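You operate a simulated robot arm through the tools that you are given. There is no shell and no other tool. Be economical: measure what you need, move in short steps, check, and stop when the job is done.

The job below is to be done with a simulated robot arm. You get a single attempt, and the scene is never put back.

TASK
Fetch the red dowel and stand it on top of the sanding block on the turntable bench top.

Only the result counts: the job must be done as asked and must still hold three seconds after the hand-in. Knocking over, shifting, dropping, spilling or breaking anything else fails it.

THE ROBOT
A 7-joint arm with a two-finger parallel gripper, fixed in place. Base frame: the origin is at the foot of the arm, x ahead of it, y to its left, z up; the work surface is at about z = 80. Lengths are in cm, angles in rad, forces in N, time in s.
With the tool pointing down near the work surface it reaches from about 30 to 70 cm from the base axis. Its first joint turns from -1.152 to 1.152 rad. Payload 1.57 kg.
The TCP is the grasp point between the finger pads, 3 cm short of the fingertips. In the tool frame z runs along the fingers and y along their closing line. The gripper opens to 11 cm. The fingers are 2.4 cm wide and 1.2 cm thick; the gripper's body (4.8 by 11.2 cm) begins 7.8 cm behind the TCP.
Orientation is that of the tool frame in the base frame, as a unit quaternion [x, y, z, w]. With the fingers straight down and closing along the base's y, the tool's x points along the base's -x, its y along +y and its z along -z.

THE INTERFACE
- The arm moves only by the tool move_arm. Its argument "steps" is a list of rows, each an object of numbers (a shift or turn left out is 0, a gripper value left out holds the last): "rx", "ry", "rz": the turn, a rotation vector about the base's x, y, z in rad; "tx", "ty", "tz": the shift along the base's x, y, z in m; "jaw": the finger opening in m, from 0 to 0.11. In form: [{"rx": .., "ry": .., "rz": .., "tx": .., "ty": .., "tz": .., "jaw": ..}, ...]. A call has 1 to 20 rows; each row shifts and turns the commanded pose from where the row before left it. Each row takes 0.2 s and may step no farther than 5 cm and 0.15 rad from the row before; otherwise, or with a gripper value out of range, the whole call is refused. Where a pose cannot be reached the arm comes as near as it can. A force on the tool above 40 N (or 10 N above the force at the start of the call, whichever is more), or a blocked arm, ends the call early, and 0.2 s more pass. The fingers move at their own pace (about 10.8 cm/s each) and stop on an object; they squeeze with about 31 N. The grip force told is the motor's: it shows also when the fingers shut on nothing. Time passes only in rows, and 0.2 s behind the last, so rows that do not move let the fingers close. It gives the time, the measured TCP pose, the force on the tool (base axes), the opening and the grip force at its end, in the units of the frame above (readings bear some noise), and new pictures: "pictures" is both (left out), scene, wrist or none.
- Cameras (640 x 400 px; columns grow to the right, rows downward): "scene" is fixed at [18.05, -38.98, 140.38]; the picture's right is [0.78, -0.63, 0.00], its down [-0.30, -0.37, -0.88] and it looks along [0.55, 0.68, -0.48] (base axes); focal length 330 px, centre (320, 200). "wrist" rides on the gripper at [7, 1.6, -14.1] in the tool frame; the picture's right is [-0.23, 0.97, 0.00], its down [-0.85, -0.20, -0.48] and it looks along [-0.47, -0.11, 0.88] (tool axes); focal length 222 px, centre (320, 200). There is no depth. A picture from a camera that has moved, and an enlarged one, comes with that camera's place and axes in the base frame and with its lens. The place of the scene camera against the robot may be out by one fixed shift of up to 1.8 cm in any direction.
- inspect(camera, box): a new picture of the part [left, top, right, bottom] of that camera's present view, enlarged. The clock stands still meanwhile.
- job_done(): hands the job in; it is judged then, once.

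Work in short steps. Places have to be worked out from the pictures, the camera data and where the tool is seen: move nearer, look again, correct. Check each grasp and each placing, and mend what went wrong. You have 90 turns and 170 pictures in all, those below and enlarged ones among them. Open the gripper and draw the arm clear of the work before you hand the job in, unless the task says otherwise; then end with one line.

The tools are called after ">>>" as name(argument=value, ...) on one line, values as JSON. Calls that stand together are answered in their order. move_arm: Moves the arm, as the interface text tells. Its arguments: {"type":"object","properties":{"steps":{"type":"array","items":{"type":"object","properties":{"rx":{"type":"number"},"ry":{"type":"number"},"rz":{"type":"number"},"tx":{"type":"number"},"ty":{"type":"number"},"tz":{"type":"number"},"jaw":{"type":"number"}}}},"pictures":{"type":"string","enum":["both","scene","wrist","none"]}},"required":["steps"]} The other tools are called the same way: inspect (camera, box) takes an enlarged picture of a part of a camera's view; job_done () hands the job in.

At the start:

```text
time_s: 0.0
position: [47.68, 9.09, 117.19]
tool_rot: [0.0, 1.0, 0.0, 0.0]
wrist_force: [0.4, -0.1, -0.4]
opening: 11.02
grasp_force: 0.1
```

scene: 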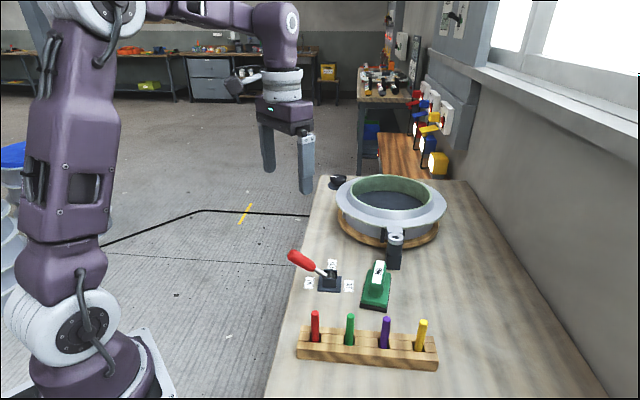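
wrist: 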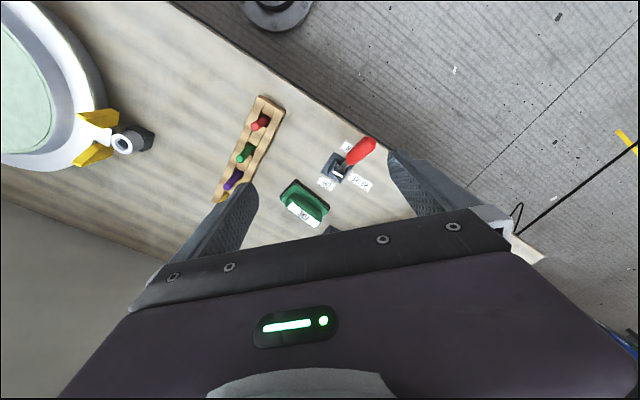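

I'll start by enlarging the relevant parts of the scene to identify the dowel rack, the block and the turntable.

>>> inspect(camera="scene", box=[280, 240, 450, 380])

>>> inspect(camera="scene", box=[310, 160, 470, 270])

>>> inspect(camera="wrist", box=[180, 80, 400, 240])

```text
2.86 times, centred on (365, 310) of scene
camera zoom: at [18.05, -38.98, 140.38], right [0.78, -0.63, 0.0], down [-0.3, -0.37, -0.88], along [0.55, 0.68, -0.48], focal length 944 px, centre (191, -114)
```

zoom: 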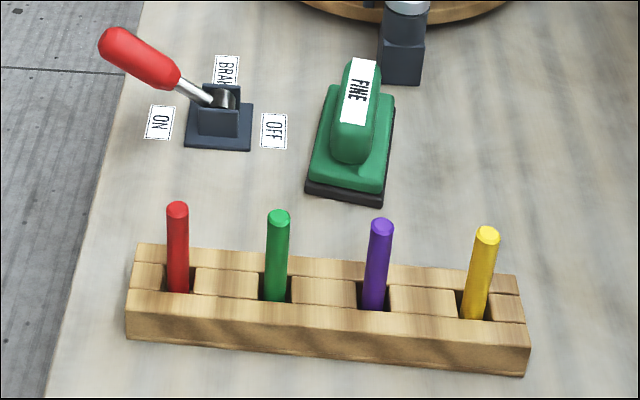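

```text
3.64 times, centred on (390, 215) of scene
camera zoom: at [18.05, -38.98, 140.38], right [0.78, -0.63, 0.0], down [-0.3, -0.37, -0.88], along [0.55, 0.68, -0.48], focal length 1202 px, centre (66, 146)
```

zoom: 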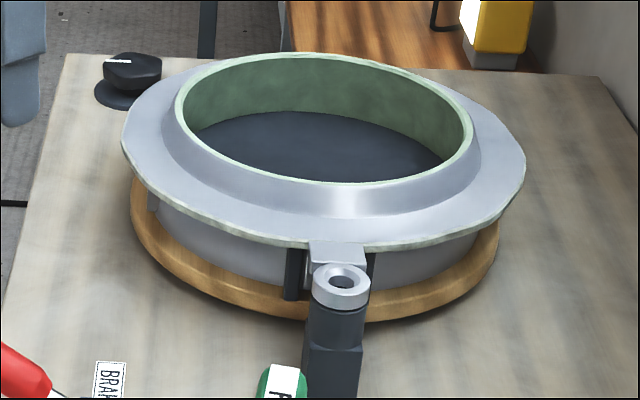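

```text
2.50 times, centred on (290, 160) of wrist
camera zoom: at [40.56, 10.92, 131.31], right [0.23, 0.97, 0.0], down [0.85, -0.2, 0.48], along [0.47, -0.11, -0.88], focal length 555 px, centre (395, 300)
```

zoom: 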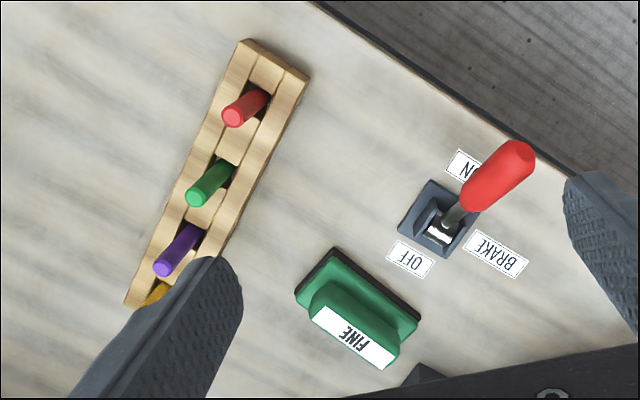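

The green "FINE" block is at about (68, 0.5) with its handle top near z=86. The red dowel is at about (45, -1.5), with the rack running along (0.7, -0.7). I'll turn the tool to close across the rack, move over the dowel at a safe height and look again.

>>> move_arm(steps=[{"rz": -0.133, "tx": -0.0045, "ty": -0.0177, "tz": -0.015}, {"rz": -0.133, "tx": -0.0045, "ty": -0.0177, "tz": -0.015}, {"rz": -0.133, "tx": -0.0045, "ty": -0.0177, "tz": -0.015}, {"rz": -0.133, "tx": -0.0045, "ty": -0.0177, "tz": -0.015}, {"rz": -0.133, "tx": -0.0045, "ty": -0.0177, "tz": -0.015}, {"rz": -0.133, "tx": -0.0045, "ty": -0.0177, "tz": -0.015}, {}])

```text
time_s: 1.6
position: [44.94, -1.42, 108.16]
tool_rot: [0.39, 0.921, 0.0, 0.0]
wrist_force: [-0.4, 0.4, -0.3]
opening: 10.97
grasp_force: 0.1
camera wrist: at [41.19, 4.77, 122.26], right [0.86, 0.52, 0.0], down [0.45, -0.75, 0.48], along [0.25, -0.41, -0.88], focal length 222 px, centre (320, 200)
```

scene: 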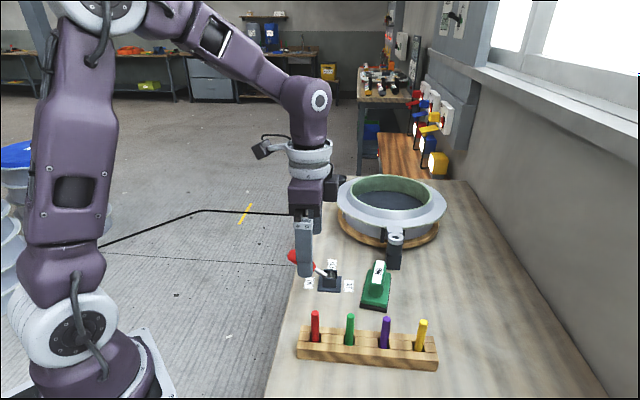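
wrist: 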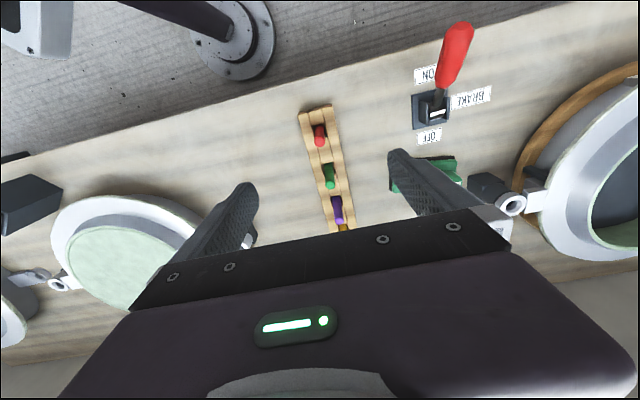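

The rack lies between the fingers but the dowel is off the tool axis, so I'll enlarge the wrist view to measure it.

>>> inspect(camera="wrist", box=[270, 90, 390, 240])

>>> inspect(camera="wrist", box=[0, 120, 260, 300])

```text
2.67 times, centred on (330, 165) of wrist
camera zoom: at [41.19, 4.77, 122.26], right [0.86, 0.52, 0.0], down [0.45, -0.75, 0.48], along [0.25, -0.41, -0.88], focal length 592 px, centre (293, 293)
```

zoom: 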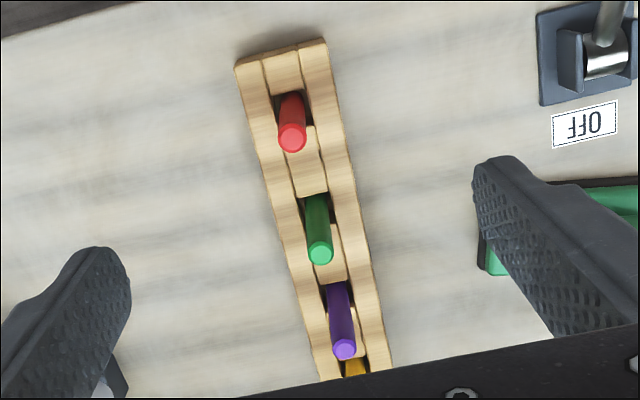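

```text
2.22 times, centred on (130, 210) of wrist
camera zoom: at [41.19, 4.77, 122.26], right [0.86, 0.52, 0.0], down [0.45, -0.75, 0.48], along [0.25, -0.41, -0.88], focal length 494 px, centre (742, 178)
```

zoom: 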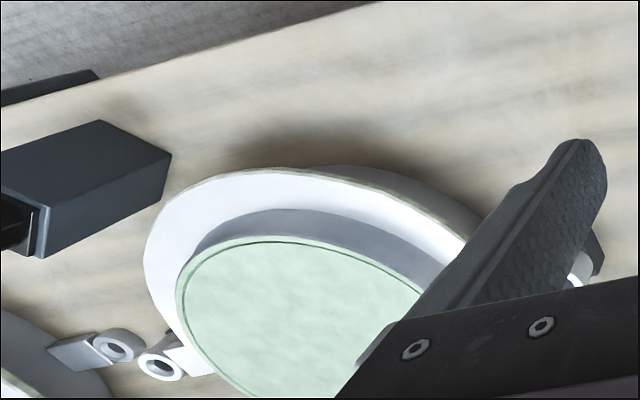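

Triangulating the two wrist views puts the red dowel's top at about (45.3, -2.1, 90.0). I'll narrow the jaws a little and come down to just above it for a check.

>>> move_arm(steps=[{"tx": 0.002, "ty": -0.0035, "tz": -0.03, "jaw": 0.06}, {"tx": 0.001, "ty": -0.0035, "tz": -0.03}, {"tz": -0.03}, {}])

>>> inspect(camera="scene", box=[270, 240, 450, 380])

>>> inspect(camera="wrist", box=[230, 90, 430, 240])

```text
time_s: 2.6
position: [45.06, -2.09, 99.21]
tool_rot: [0.388, 0.921, 0.0, 0.0]
wrist_force: [0.2, 0.0, 0.7]
opening: 5.97
grasp_force: 0.1
camera wrist: at [41.36, 4.13, 113.23], right [0.86, 0.52, 0.0], down [0.45, -0.75, 0.48], along [0.25, -0.41, -0.88], focal length 222 px, centre (320, 200)
```

scene: 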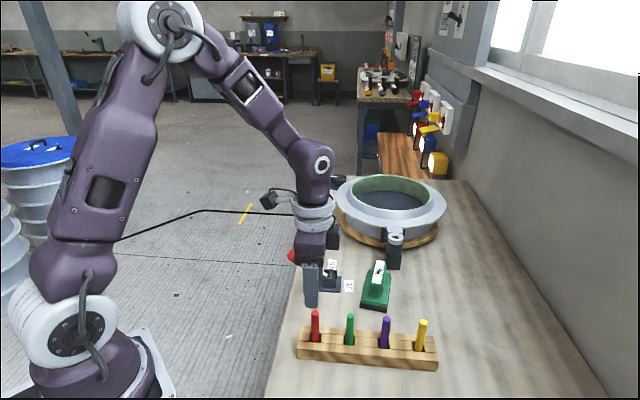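
wrist: 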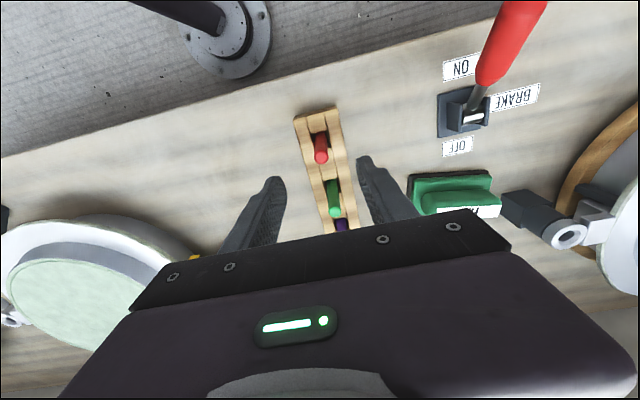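

```text
2.86 times, centred on (360, 310) of scene
camera zoom: at [18.05, -38.98, 140.38], right [0.78, -0.63, 0.0], down [-0.3, -0.37, -0.88], along [0.55, 0.68, -0.48], focal length 944 px, centre (206, -114)
```

zoom: 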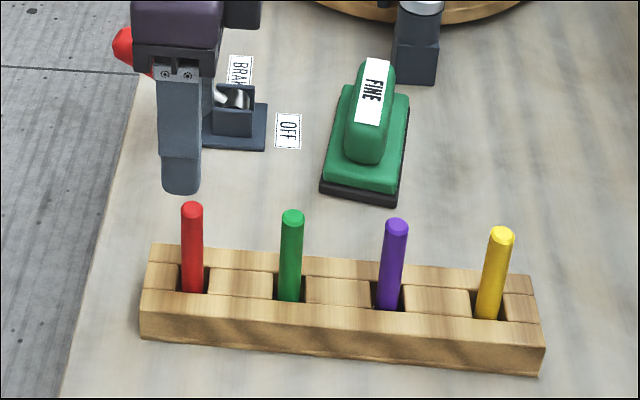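

```text
2.67 times, centred on (330, 165) of wrist
camera zoom: at [41.36, 4.13, 113.23], right [0.86, 0.52, 0.0], down [0.45, -0.75, 0.48], along [0.25, -0.41, -0.88], focal length 592 px, centre (293, 293)
```

zoom: 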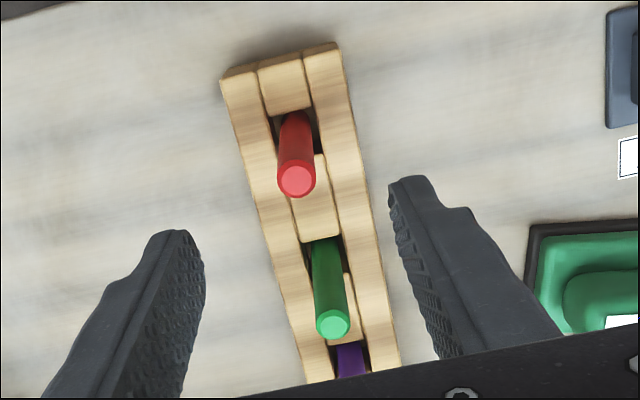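

The dowel is centred laterally between the fingers and its top is at about z=91–92. I'll lower until the fingertips straddle the top and look again.

>>> move_arm(steps=[{"tz": -0.025}, {"tz": -0.025}, {"tz": -0.015}, {}])

>>> inspect(camera="scene", box=[270, 240, 450, 380])

>>> inspect(camera="wrist", box=[230, 90, 430, 240])

```text
time_s: 3.6
position: [45.26, -2.07, 92.59]
tool_rot: [0.388, 0.922, 0.0, -0.001]
wrist_force: [0.0, 0.6, 0.1]
opening: 6.01
grasp_force: 0.0
camera wrist: at [41.41, 4.15, 106.8], right [0.86, 0.52, 0.0], down [0.45, -0.75, 0.48], along [0.25, -0.41, -0.88], focal length 222 px, centre (320, 200)
```

scene: 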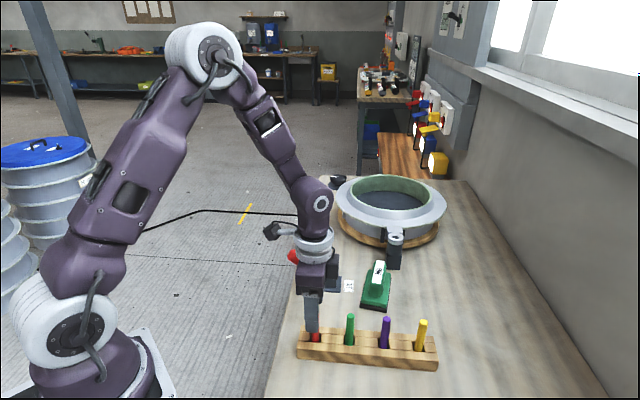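
wrist: 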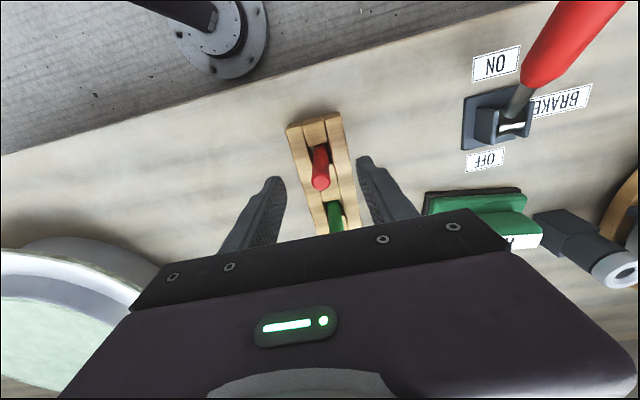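

```text
2.86 times, centred on (360, 310) of scene
camera zoom: at [18.05, -38.98, 140.38], right [0.78, -0.63, 0.0], down [-0.3, -0.37, -0.88], along [0.55, 0.68, -0.48], focal length 944 px, centre (206, -114)
```

zoom: 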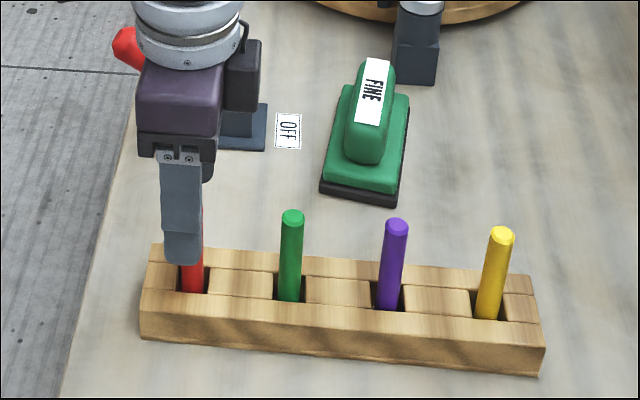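

```text
2.67 times, centred on (330, 165) of wrist
camera zoom: at [41.41, 4.15, 106.8], right [0.86, 0.52, 0.0], down [0.45, -0.75, 0.48], along [0.25, -0.41, -0.88], focal length 592 px, centre (293, 293)
```

zoom: 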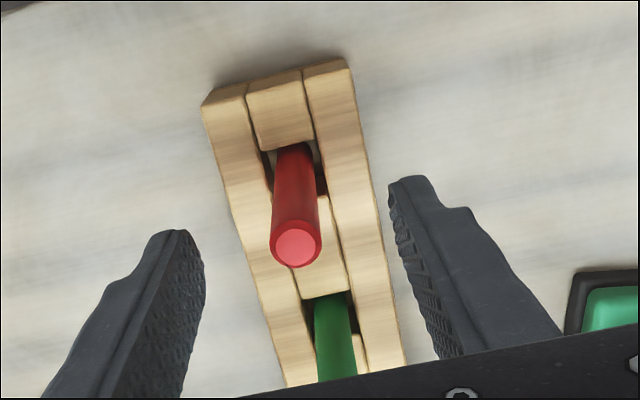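

The latest views agree that the top is at about (45.35, -2.1, 90.0), so the tool is centred on it. I'll lower to about z=87.9, keeping the tips near 85 and above the rack.

>>> move_arm(steps=[{"tz": -0.025}, {"tz": -0.022}, {}])

>>> inspect(camera="scene", box=[270, 270, 400, 380])

>>> inspect(camera="wrist", box=[230, 90, 430, 240])

```text
time_s: 4.4
position: [45.16, -2.1, 87.85]
tool_rot: [0.389, 0.921, 0.0, 0.0]
wrist_force: [0.7, 0.1, 0.5]
opening: 5.98
grasp_force: 0.0
camera wrist: at [41.42, 4.11, 102.06], right [0.86, 0.52, 0.0], down [0.45, -0.75, 0.48], along [0.25, -0.41, -0.88], focal length 222 px, centre (320, 200)
```

scene: 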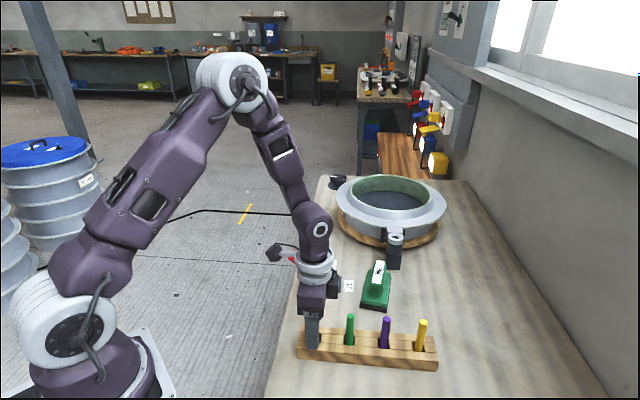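
wrist: 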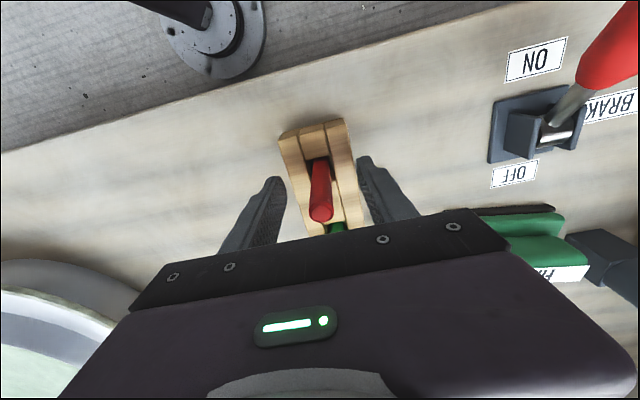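

```text
3.64 times, centred on (335, 325) of scene
camera zoom: at [18.05, -38.98, 140.38], right [0.78, -0.63, 0.0], down [-0.3, -0.37, -0.88], along [0.55, 0.68, -0.48], focal length 1202 px, centre (266, -254)
```

zoom: 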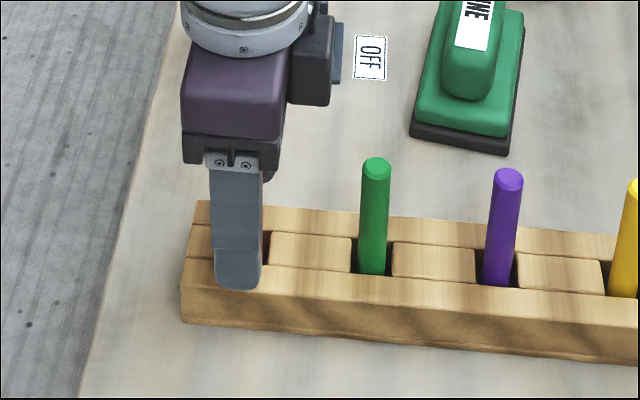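

```text
2.67 times, centred on (330, 165) of wrist
camera zoom: at [41.42, 4.11, 102.06], right [0.86, 0.52, 0.0], down [0.45, -0.75, 0.48], along [0.25, -0.41, -0.88], focal length 592 px, centre (293, 293)
```

zoom: 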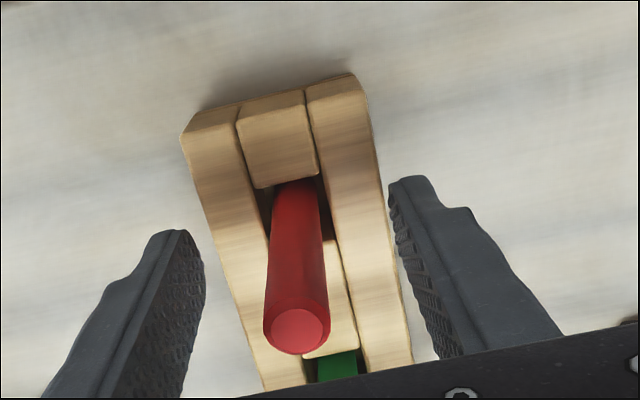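

The dowel is on the tool axis, its top is about 2.5 cm above the TCP and the tips are clear of the rack. I'm closing the gripper.

>>> move_arm(steps=[{"jaw": 0.0}, {}, {}, {}], pictures="wrist")

```text
time_s: 5.4
position: [45.25, -2.11, 87.88]
tool_rot: [0.388, 0.922, 0.0, 0.0]
wrist_force: [0.0, -0.4, -0.4]
opening: 1.52
grasp_force: 31.3
camera wrist: at [41.42, 4.12, 102.09], right [0.86, 0.52, 0.0], down [0.45, -0.75, 0.48], along [0.25, -0.41, -0.88], focal length 222 px, centre (320, 200)
```

wrist: 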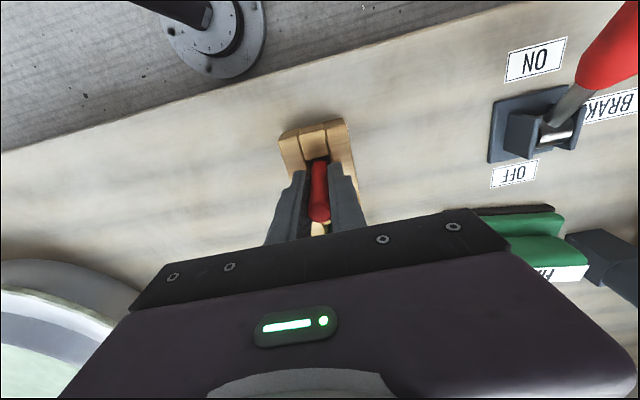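

The gripper holds the dowel at a 1.52 cm opening and 31 N. I'll lift it straight up slowly and check it.

>>> move_arm(steps=[{"tz": 0.01}, {"tz": 0.02}, {"tz": 0.03}, {"tz": 0.03}, {"tz": 0.03}, {}])

>>> inspect(camera="scene", box=[270, 230, 430, 380])

>>> inspect(camera="wrist", box=[240, 80, 480, 260])

```text
time_s: 6.8
position: [45.06, -2.02, 99.9]
tool_rot: [0.388, 0.922, 0.0, -0.001]
wrist_force: [-0.1, -0.1, -0.2]
opening: 1.53
grasp_force: 31.0
camera wrist: at [41.39, 4.09, 114.06], right [0.86, 0.52, 0.0], down [0.45, -0.75, 0.48], along [0.25, -0.41, -0.88], focal length 222 px, centre (320, 200)
```

scene: 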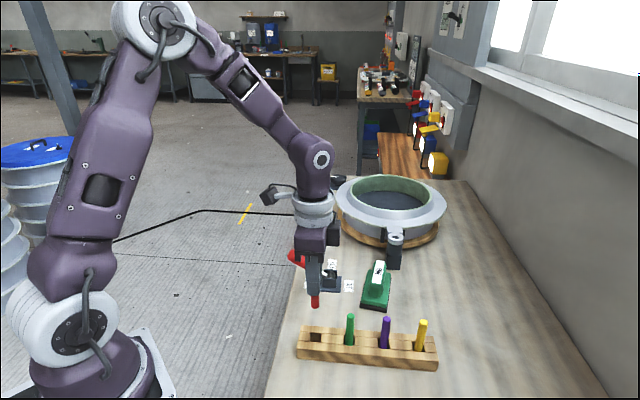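
wrist: 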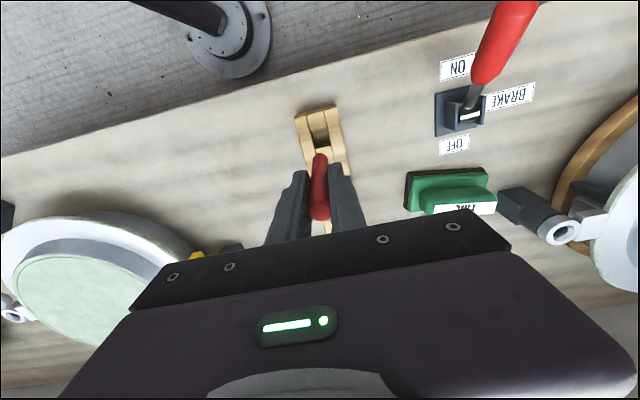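

```text
2.67 times, centred on (350, 305) of scene
camera zoom: at [18.05, -38.98, 140.38], right [0.78, -0.63, 0.0], down [-0.3, -0.37, -0.88], along [0.55, 0.68, -0.48], focal length 881 px, centre (240, -80)
```

zoom: 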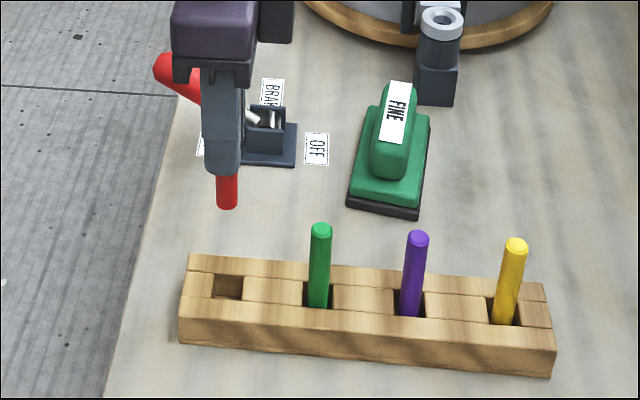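

```text
2.22 times, centred on (360, 170) of wrist
camera zoom: at [41.39, 4.09, 114.06], right [0.86, 0.52, 0.0], down [0.45, -0.75, 0.48], along [0.25, -0.41, -0.88], focal length 494 px, centre (231, 267)
```

zoom: 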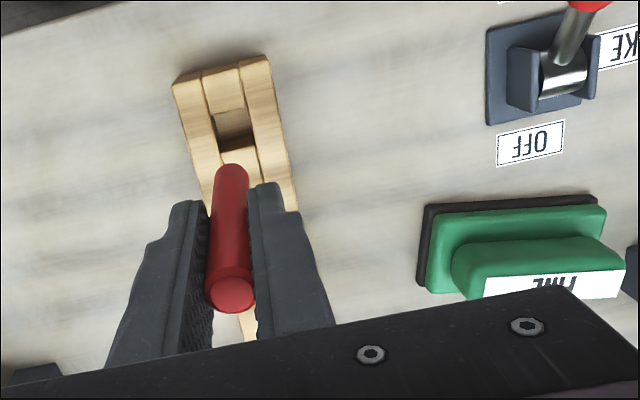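

The dowel came out cleanly and hangs vertically, its bottom about 8 cm below the TCP. I'll carry it towards the block at raised height, stopping just short to measure the handle top.

>>> move_arm(steps=[{"tz": 0.03}, {"tx": 0.03, "ty": 0.003, "tz": 0.02}, {"tx": 0.035, "ty": 0.003}, {"tx": 0.035, "ty": 0.003}, {"tx": 0.035, "ty": 0.003}, {"tx": 0.035, "ty": 0.003}, {}])

>>> inspect(camera="wrist", box=[220, 60, 460, 240])

>>> inspect(camera="scene", box=[310, 210, 450, 320])

```text
time_s: 8.4
position: [62.09, -0.72, 105.02]
tool_rot: [0.388, 0.921, 0.0, 0.001]
wrist_force: [-0.1, 0.5, 0.2]
opening: 1.53
grasp_force: 31.0
camera wrist: at [58.48, 5.56, 119.1], right [0.86, 0.52, 0.0], down [0.45, -0.75, 0.48], along [0.25, -0.41, -0.88], focal length 222 px, centre (320, 200)
```

scene: 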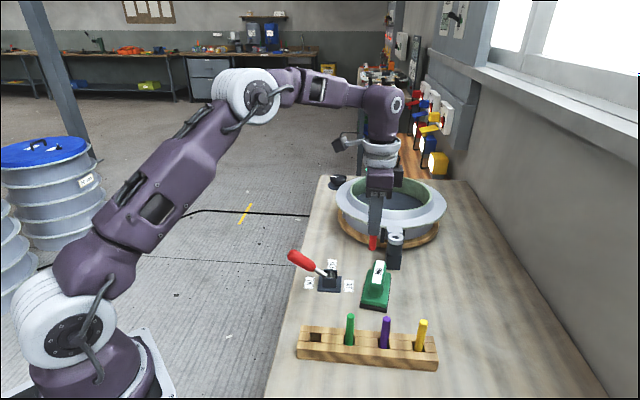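
wrist: 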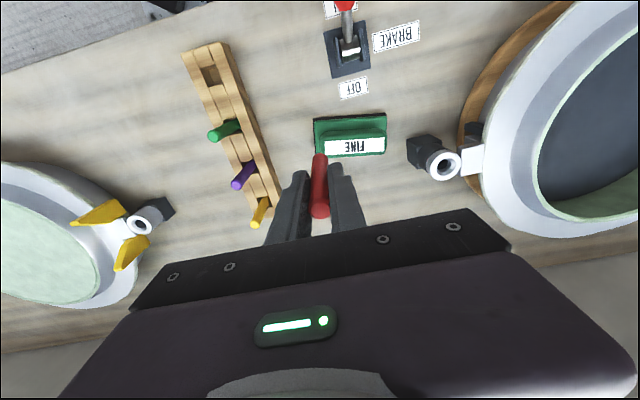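

```text
2.22 times, centred on (340, 150) of wrist
camera zoom: at [58.48, 5.56, 119.1], right [0.86, 0.52, 0.0], down [0.45, -0.75, 0.48], along [0.25, -0.41, -0.88], focal length 494 px, centre (276, 311)
```

zoom: 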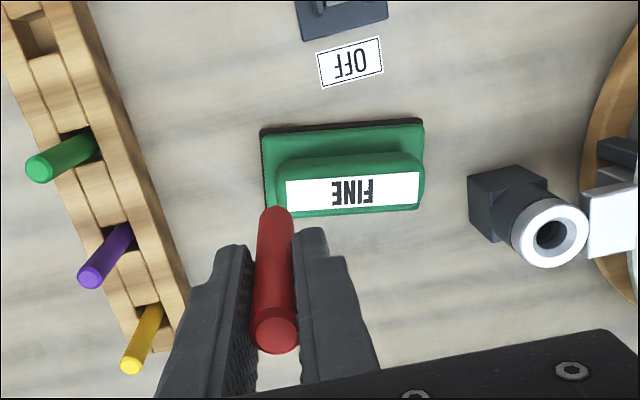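

```text
3.64 times, centred on (380, 265) of scene
camera zoom: at [18.05, -38.98, 140.37], right [0.78, -0.63, 0.0], down [-0.3, -0.37, -0.88], along [0.55, 0.68, -0.48], focal length 1202 px, centre (102, -36)
```

zoom: 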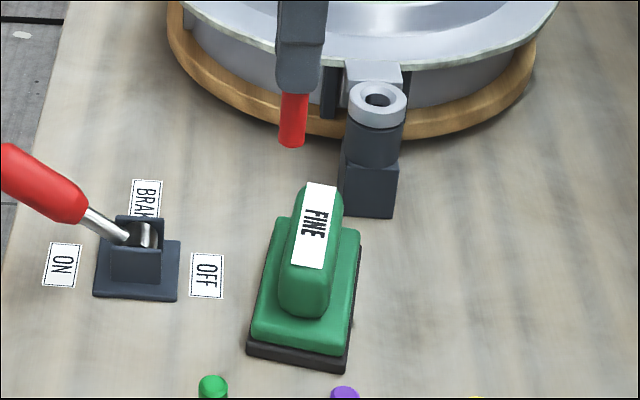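

The label centre on the handle triangulates to about (67.3, 0.7, 86.8). I'll move the dowel over it and stop with its bottom a few cm above the handle.

>>> move_arm(steps=[{"tx": 0.0265, "ty": 0.007}, {"tx": 0.0265, "ty": 0.0075}, {"tz": -0.03}, {"tz": -0.02}, {}])

>>> inspect(camera="wrist", box=[220, 80, 420, 230])

>>> inspect(camera="scene", box=[330, 220, 430, 320])

```text
time_s: 9.6
position: [67.47, 0.81, 99.9]
tool_rot: [0.389, 0.921, 0.001, 0.0]
wrist_force: [-0.4, -0.4, -1.0]
opening: 1.52
grasp_force: 30.5
out of reach, approached as far as the arm can: row 2
camera wrist: at [63.73, 7.06, 114.03], right [0.86, 0.52, 0.0], down [0.45, -0.75, 0.48], along [0.25, -0.41, -0.88], focal length 222 px, centre (320, 200)
```

scene: 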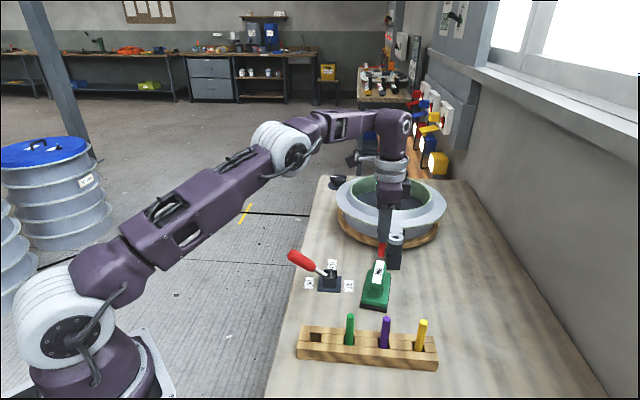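
wrist: 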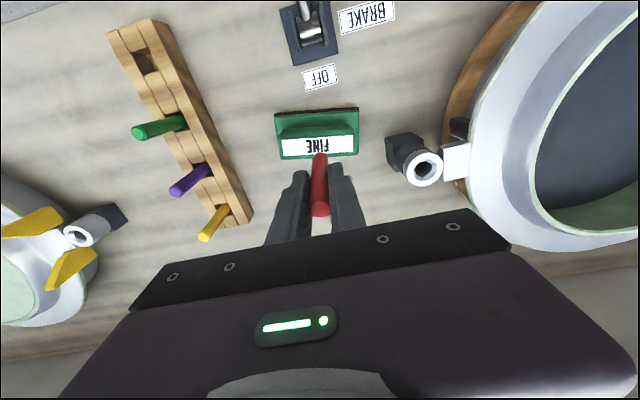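

```text
2.67 times, centred on (320, 155) of wrist
camera zoom: at [63.73, 7.06, 114.03], right [0.86, 0.52, 0.0], down [0.45, -0.75, 0.48], along [0.25, -0.41, -0.88], focal length 592 px, centre (320, 320)
```

zoom: 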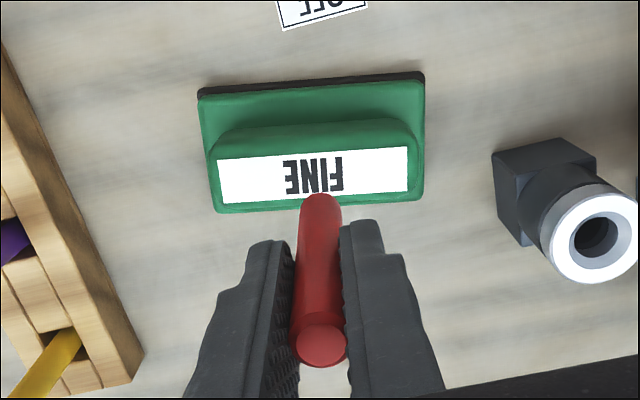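

```text
4.00 times, centred on (380, 270) of scene
camera zoom: at [18.05, -38.98, 140.38], right [0.78, -0.63, 0.0], down [-0.3, -0.37, -0.88], along [0.55, 0.68, -0.48], focal length 1322 px, centre (80, -80)
```

zoom: 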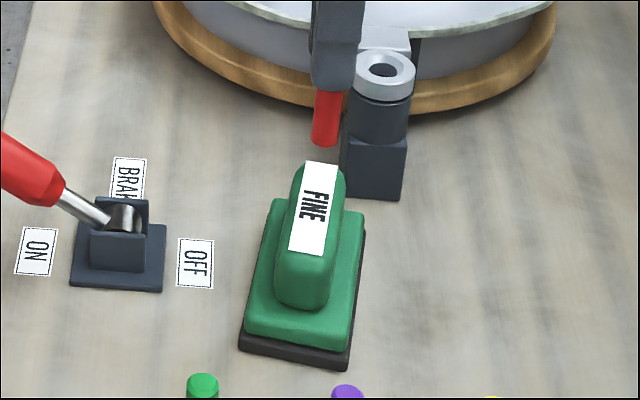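

The dowel is above the label, centred across its width and about 0.35 cm off along its length. I'll correct that and go down 3 cm to look again.

>>> move_arm(steps=[{"tx": -0.003, "ty": -0.002, "tz": -0.01}, {"tz": -0.01}, {"tz": -0.01}, {}])

>>> inspect(camera="wrist", box=[220, 80, 420, 230])

>>> inspect(camera="scene", box=[340, 220, 420, 310])

```text
time_s: 10.6
position: [67.15, 0.65, 96.88]
tool_rot: [0.388, 0.922, 0.0, 0.0]
wrist_force: [1.0, 0.3, -0.2]
opening: 1.44
grasp_force: 30.4
camera wrist: at [63.41, 6.88, 111.08], right [0.86, 0.52, 0.0], down [0.45, -0.75, 0.48], along [0.25, -0.41, -0.88], focal length 222 px, centre (320, 200)
```

scene: 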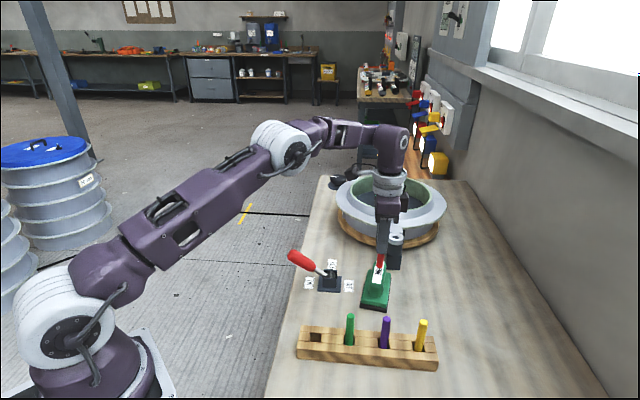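
wrist: 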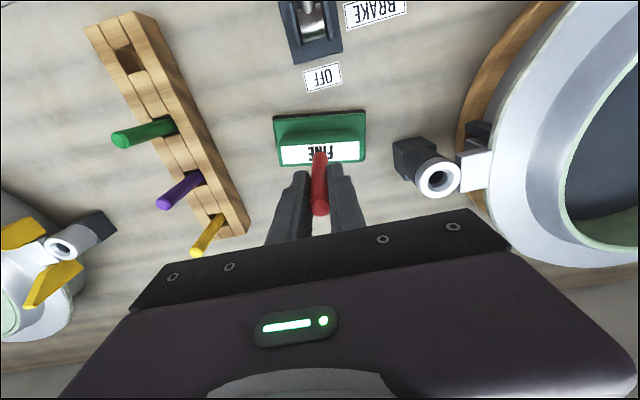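

```text
2.67 times, centred on (320, 155) of wrist
camera zoom: at [63.41, 6.88, 111.08], right [0.86, 0.52, 0.0], down [0.45, -0.75, 0.48], along [0.25, -0.41, -0.88], focal length 592 px, centre (320, 320)
```

zoom: 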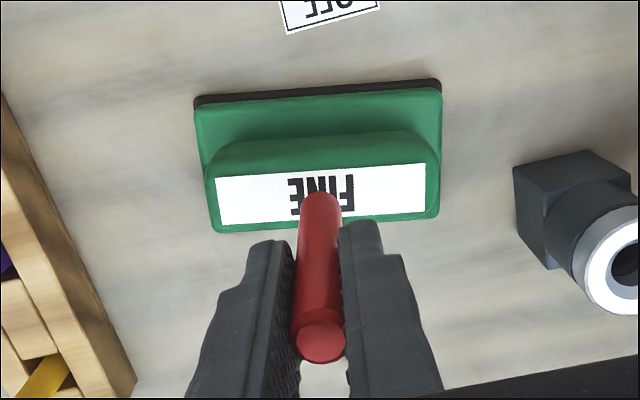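

```text
4.44 times, centred on (380, 265) of scene
camera zoom: at [18.05, -38.98, 140.37], right [0.78, -0.63, 0.0], down [-0.3, -0.37, -0.88], along [0.55, 0.68, -0.48], focal length 1469 px, centre (53, -89)
```

zoom: 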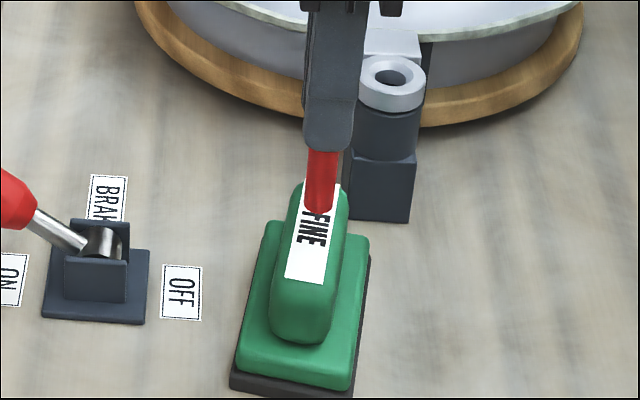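

Both views show the dowel near the label centre, possibly 0.2–0.3 cm off across it. I'll descend another 1.2 cm to resolve that before contact.

>>> move_arm(steps=[{"tz": -0.006}, {"tz": -0.006}, {}], pictures="none")

>>> inspect(camera="wrist", box=[270, 100, 370, 180])

>>> inspect(camera="scene", box=[350, 235, 410, 285])

```text
time_s: 11.4
position: [67.26, 0.67, 95.72]
tool_rot: [0.388, 0.922, 0.0, 0.0]
wrist_force: [-0.2, 0.8, -0.3]
opening: 1.5
grasp_force: 30.9
```

```text
5.00 times, centred on (320, 140) of wrist
camera zoom: at [63.39, 6.86, 109.89], right [0.86, 0.52, 0.0], down [0.45, -0.75, 0.48], along [0.25, -0.41, -0.88], focal length 1111 px, centre (320, 500)
```

zoom: 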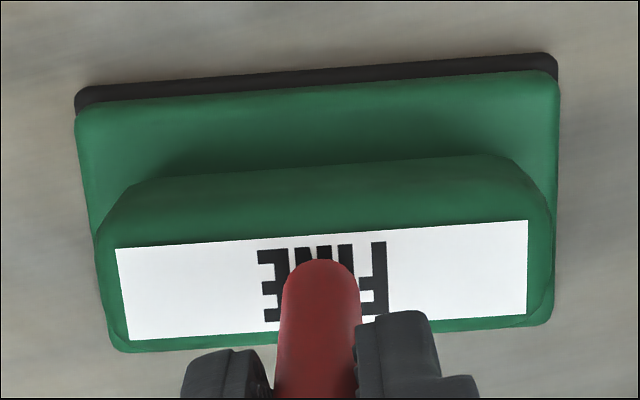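

```text
8.00 times, centred on (380, 260) of scene
camera zoom: at [18.05, -38.98, 140.37], right [0.78, -0.63, 0.0], down [-0.3, -0.37, -0.88], along [0.55, 0.68, -0.48], focal length 2644 px, centre (-160, -280)
```

zoom: 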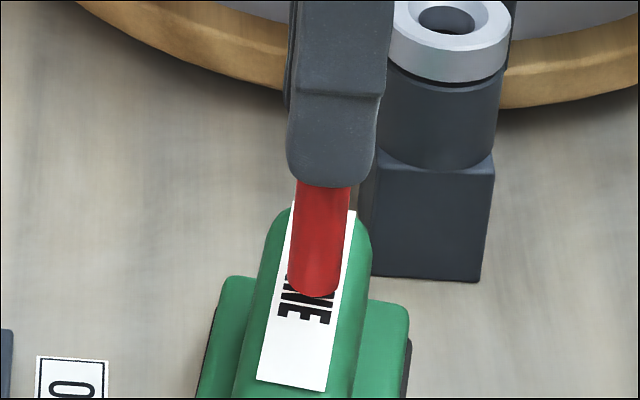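

The wrist view shows it centred and the scene view suggests about 0.25 cm off towards the right. I'll shift 0.1 cm and lower in small steps while watching the force.

>>> move_arm(steps=[{"tx": -0.001, "ty": 0.001, "tz": -0.002}, {"tz": -0.002}, {"tz": -0.002}, {}], pictures="none")

>>> inspect(camera="scene", box=[350, 235, 410, 285])

```text
time_s: 12.4
position: [67.01, 0.77, 95.31]
tool_rot: [0.388, 0.922, 0.0, 0.001]
wrist_force: [-3.4, 0.8, 15.4]
opening: 1.48
grasp_force: 31.1
```

```text
8.00 times, centred on (380, 260) of scene
camera zoom: at [18.01, -38.98, 140.38], right [0.78, -0.63, 0.0], down [-0.3, -0.37, -0.88], along [0.55, 0.68, -0.48], focal length 2644 px, centre (-160, -280)
```

zoom: 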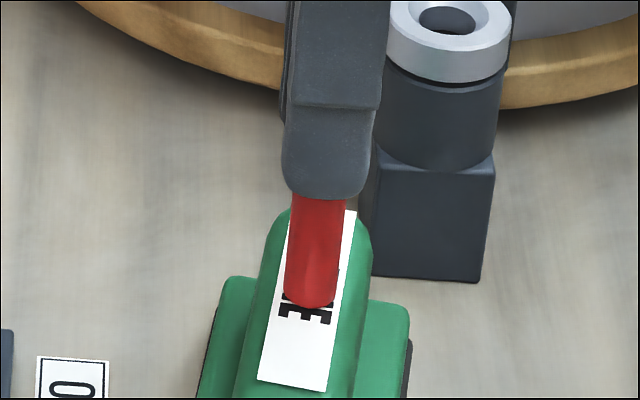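

Contact came at z≈95.3 with 15 N, and the dowel is standing within the label. I'll back off about 1.5 mm to relieve the force before releasing.

>>> move_arm(steps=[{"tz": 0.001}, {"tz": 0.0005}, {}], pictures="none")

>>> inspect(camera="wrist", box=[260, 100, 380, 230])

```text
time_s: 13.2
position: [67.11, 0.73, 95.32]
tool_rot: [0.388, 0.922, 0.0, 0.0]
wrist_force: [1.5, -0.3, 5.8]
opening: 1.45
grasp_force: 31.1
```

```text
3.08 times, centred on (320, 165) of wrist
camera zoom: at [63.32, 6.93, 109.44], right [0.86, 0.52, 0.0], down [0.45, -0.75, 0.48], along [0.25, -0.41, -0.88], focal length 684 px, centre (320, 308)
```

zoom: 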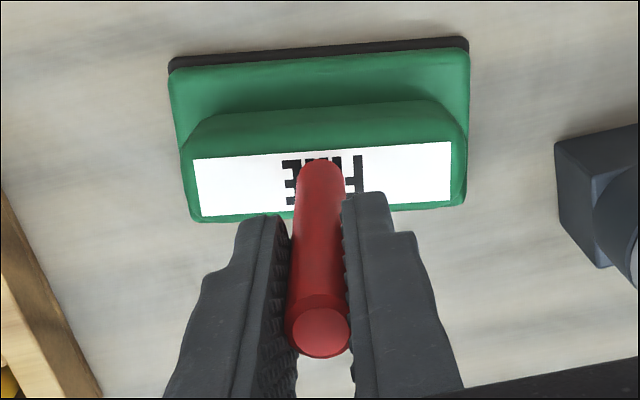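

The contact force is down to about 6 N and the dowel foot is centred on the label. I'll open the fingers gradually.

>>> move_arm(steps=[{"jaw": 0.018}, {"jaw": 0.022}, {"jaw": 0.03}, {"jaw": 0.045}, {"jaw": 0.055}, {}], pictures="none")

>>> inspect(camera="wrist", box=[230, 90, 410, 240])

```text
time_s: 14.6
position: [67.07, 0.82, 95.39]
tool_rot: [0.388, 0.921, 0.0, 0.0]
wrist_force: [0.4, 0.6, 0.5]
opening: 5.53
grasp_force: 0.1
```

```text
2.67 times, centred on (320, 165) of wrist
camera zoom: at [63.32, 6.94, 109.46], right [0.86, 0.52, 0.0], down [0.45, -0.75, 0.48], along [0.25, -0.41, -0.88], focal length 592 px, centre (320, 293)
```

zoom: 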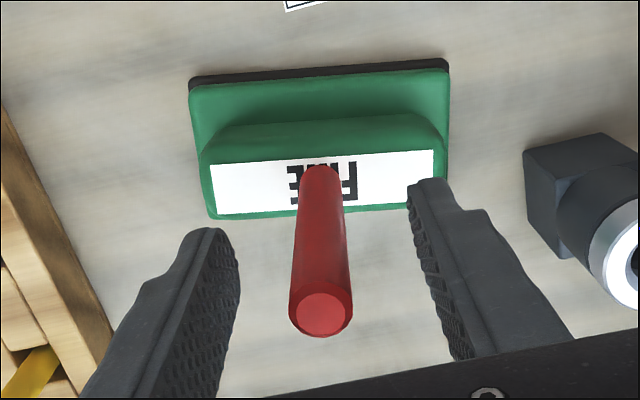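

The dowel stands free with the fingers clear on both sides. I'll raise straight up past its top, then draw back.

>>> move_arm(steps=[{"tz": 0.01}, {"tz": 0.02}, {"tz": 0.025}, {"tz": 0.02}, {"tz": 0.005}, {"tx": -0.03, "tz": 0.02}, {"tx": -0.04, "tz": 0.02}, {"tx": -0.05, "tz": 0.01}, {"tx": -0.05}, {}, {}])

>>> inspect(camera="scene", box=[280, 210, 450, 380])

```text
refused: row 8 steps farther than a row can; nothing moved
```

```text
2.35 times, centred on (365, 295) of scene
camera zoom: at [18.05, -38.98, 140.38], right [0.78, -0.63, 0.0], down [-0.3, -0.37, -0.88], along [0.55, 0.68, -0.48], focal length 778 px, centre (214, -24)
```

zoom: 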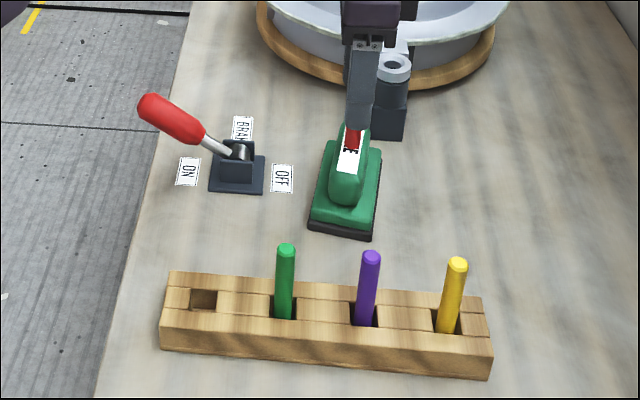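

One row was too long, so nothing moved. I'll repeat the retreat with shorter steps.

>>> move_arm(steps=[{"tz": 0.01}, {"tz": 0.02}, {"tz": 0.025}, {"tz": 0.02}, {"tz": 0.005}, {"tx": -0.03, "tz": 0.02}, {"tx": -0.04, "tz": 0.02}, {"tx": -0.045, "tz": 0.01}, {"tx": -0.045}, {}, {}])

>>> inspect(camera="scene", box=[280, 210, 450, 380])

```text
time_s: 17.0
position: [51.13, 0.56, 108.27]
tool_rot: [0.388, 0.922, 0.0, 0.0]
wrist_force: [0.2, 0.2, -0.7]
opening: 5.49
grasp_force: 0.1
camera wrist: at [47.4, 6.94, 122.4], right [0.86, 0.52, 0.0], down [0.45, -0.75, 0.48], along [0.25, -0.41, -0.88], focal length 222 px, centre (320, 200)
```

scene: 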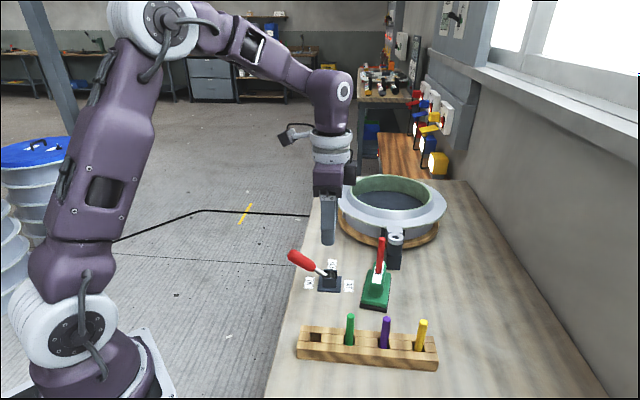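
wrist: 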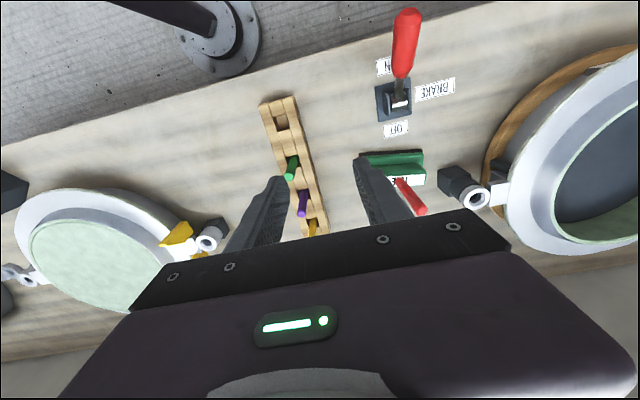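

```text
2.35 times, centred on (365, 295) of scene
camera zoom: at [18.05, -38.98, 140.38], right [0.78, -0.63, 0.0], down [-0.3, -0.37, -0.88], along [0.55, 0.68, -0.48], focal length 778 px, centre (214, -24)
```

zoom: 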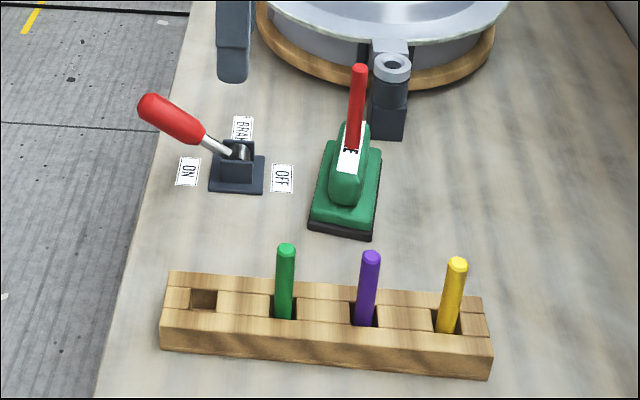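

The red dowel stands upright on the block, nothing else has moved, and the arm is clear with the gripper open. I'm handing the job in.

>>> job_done()

```text
The job is handed in.
```

The red dowel is standing upright on top of the sanding block, the other objects look undisturbed, and the arm is clear with its gripper open.
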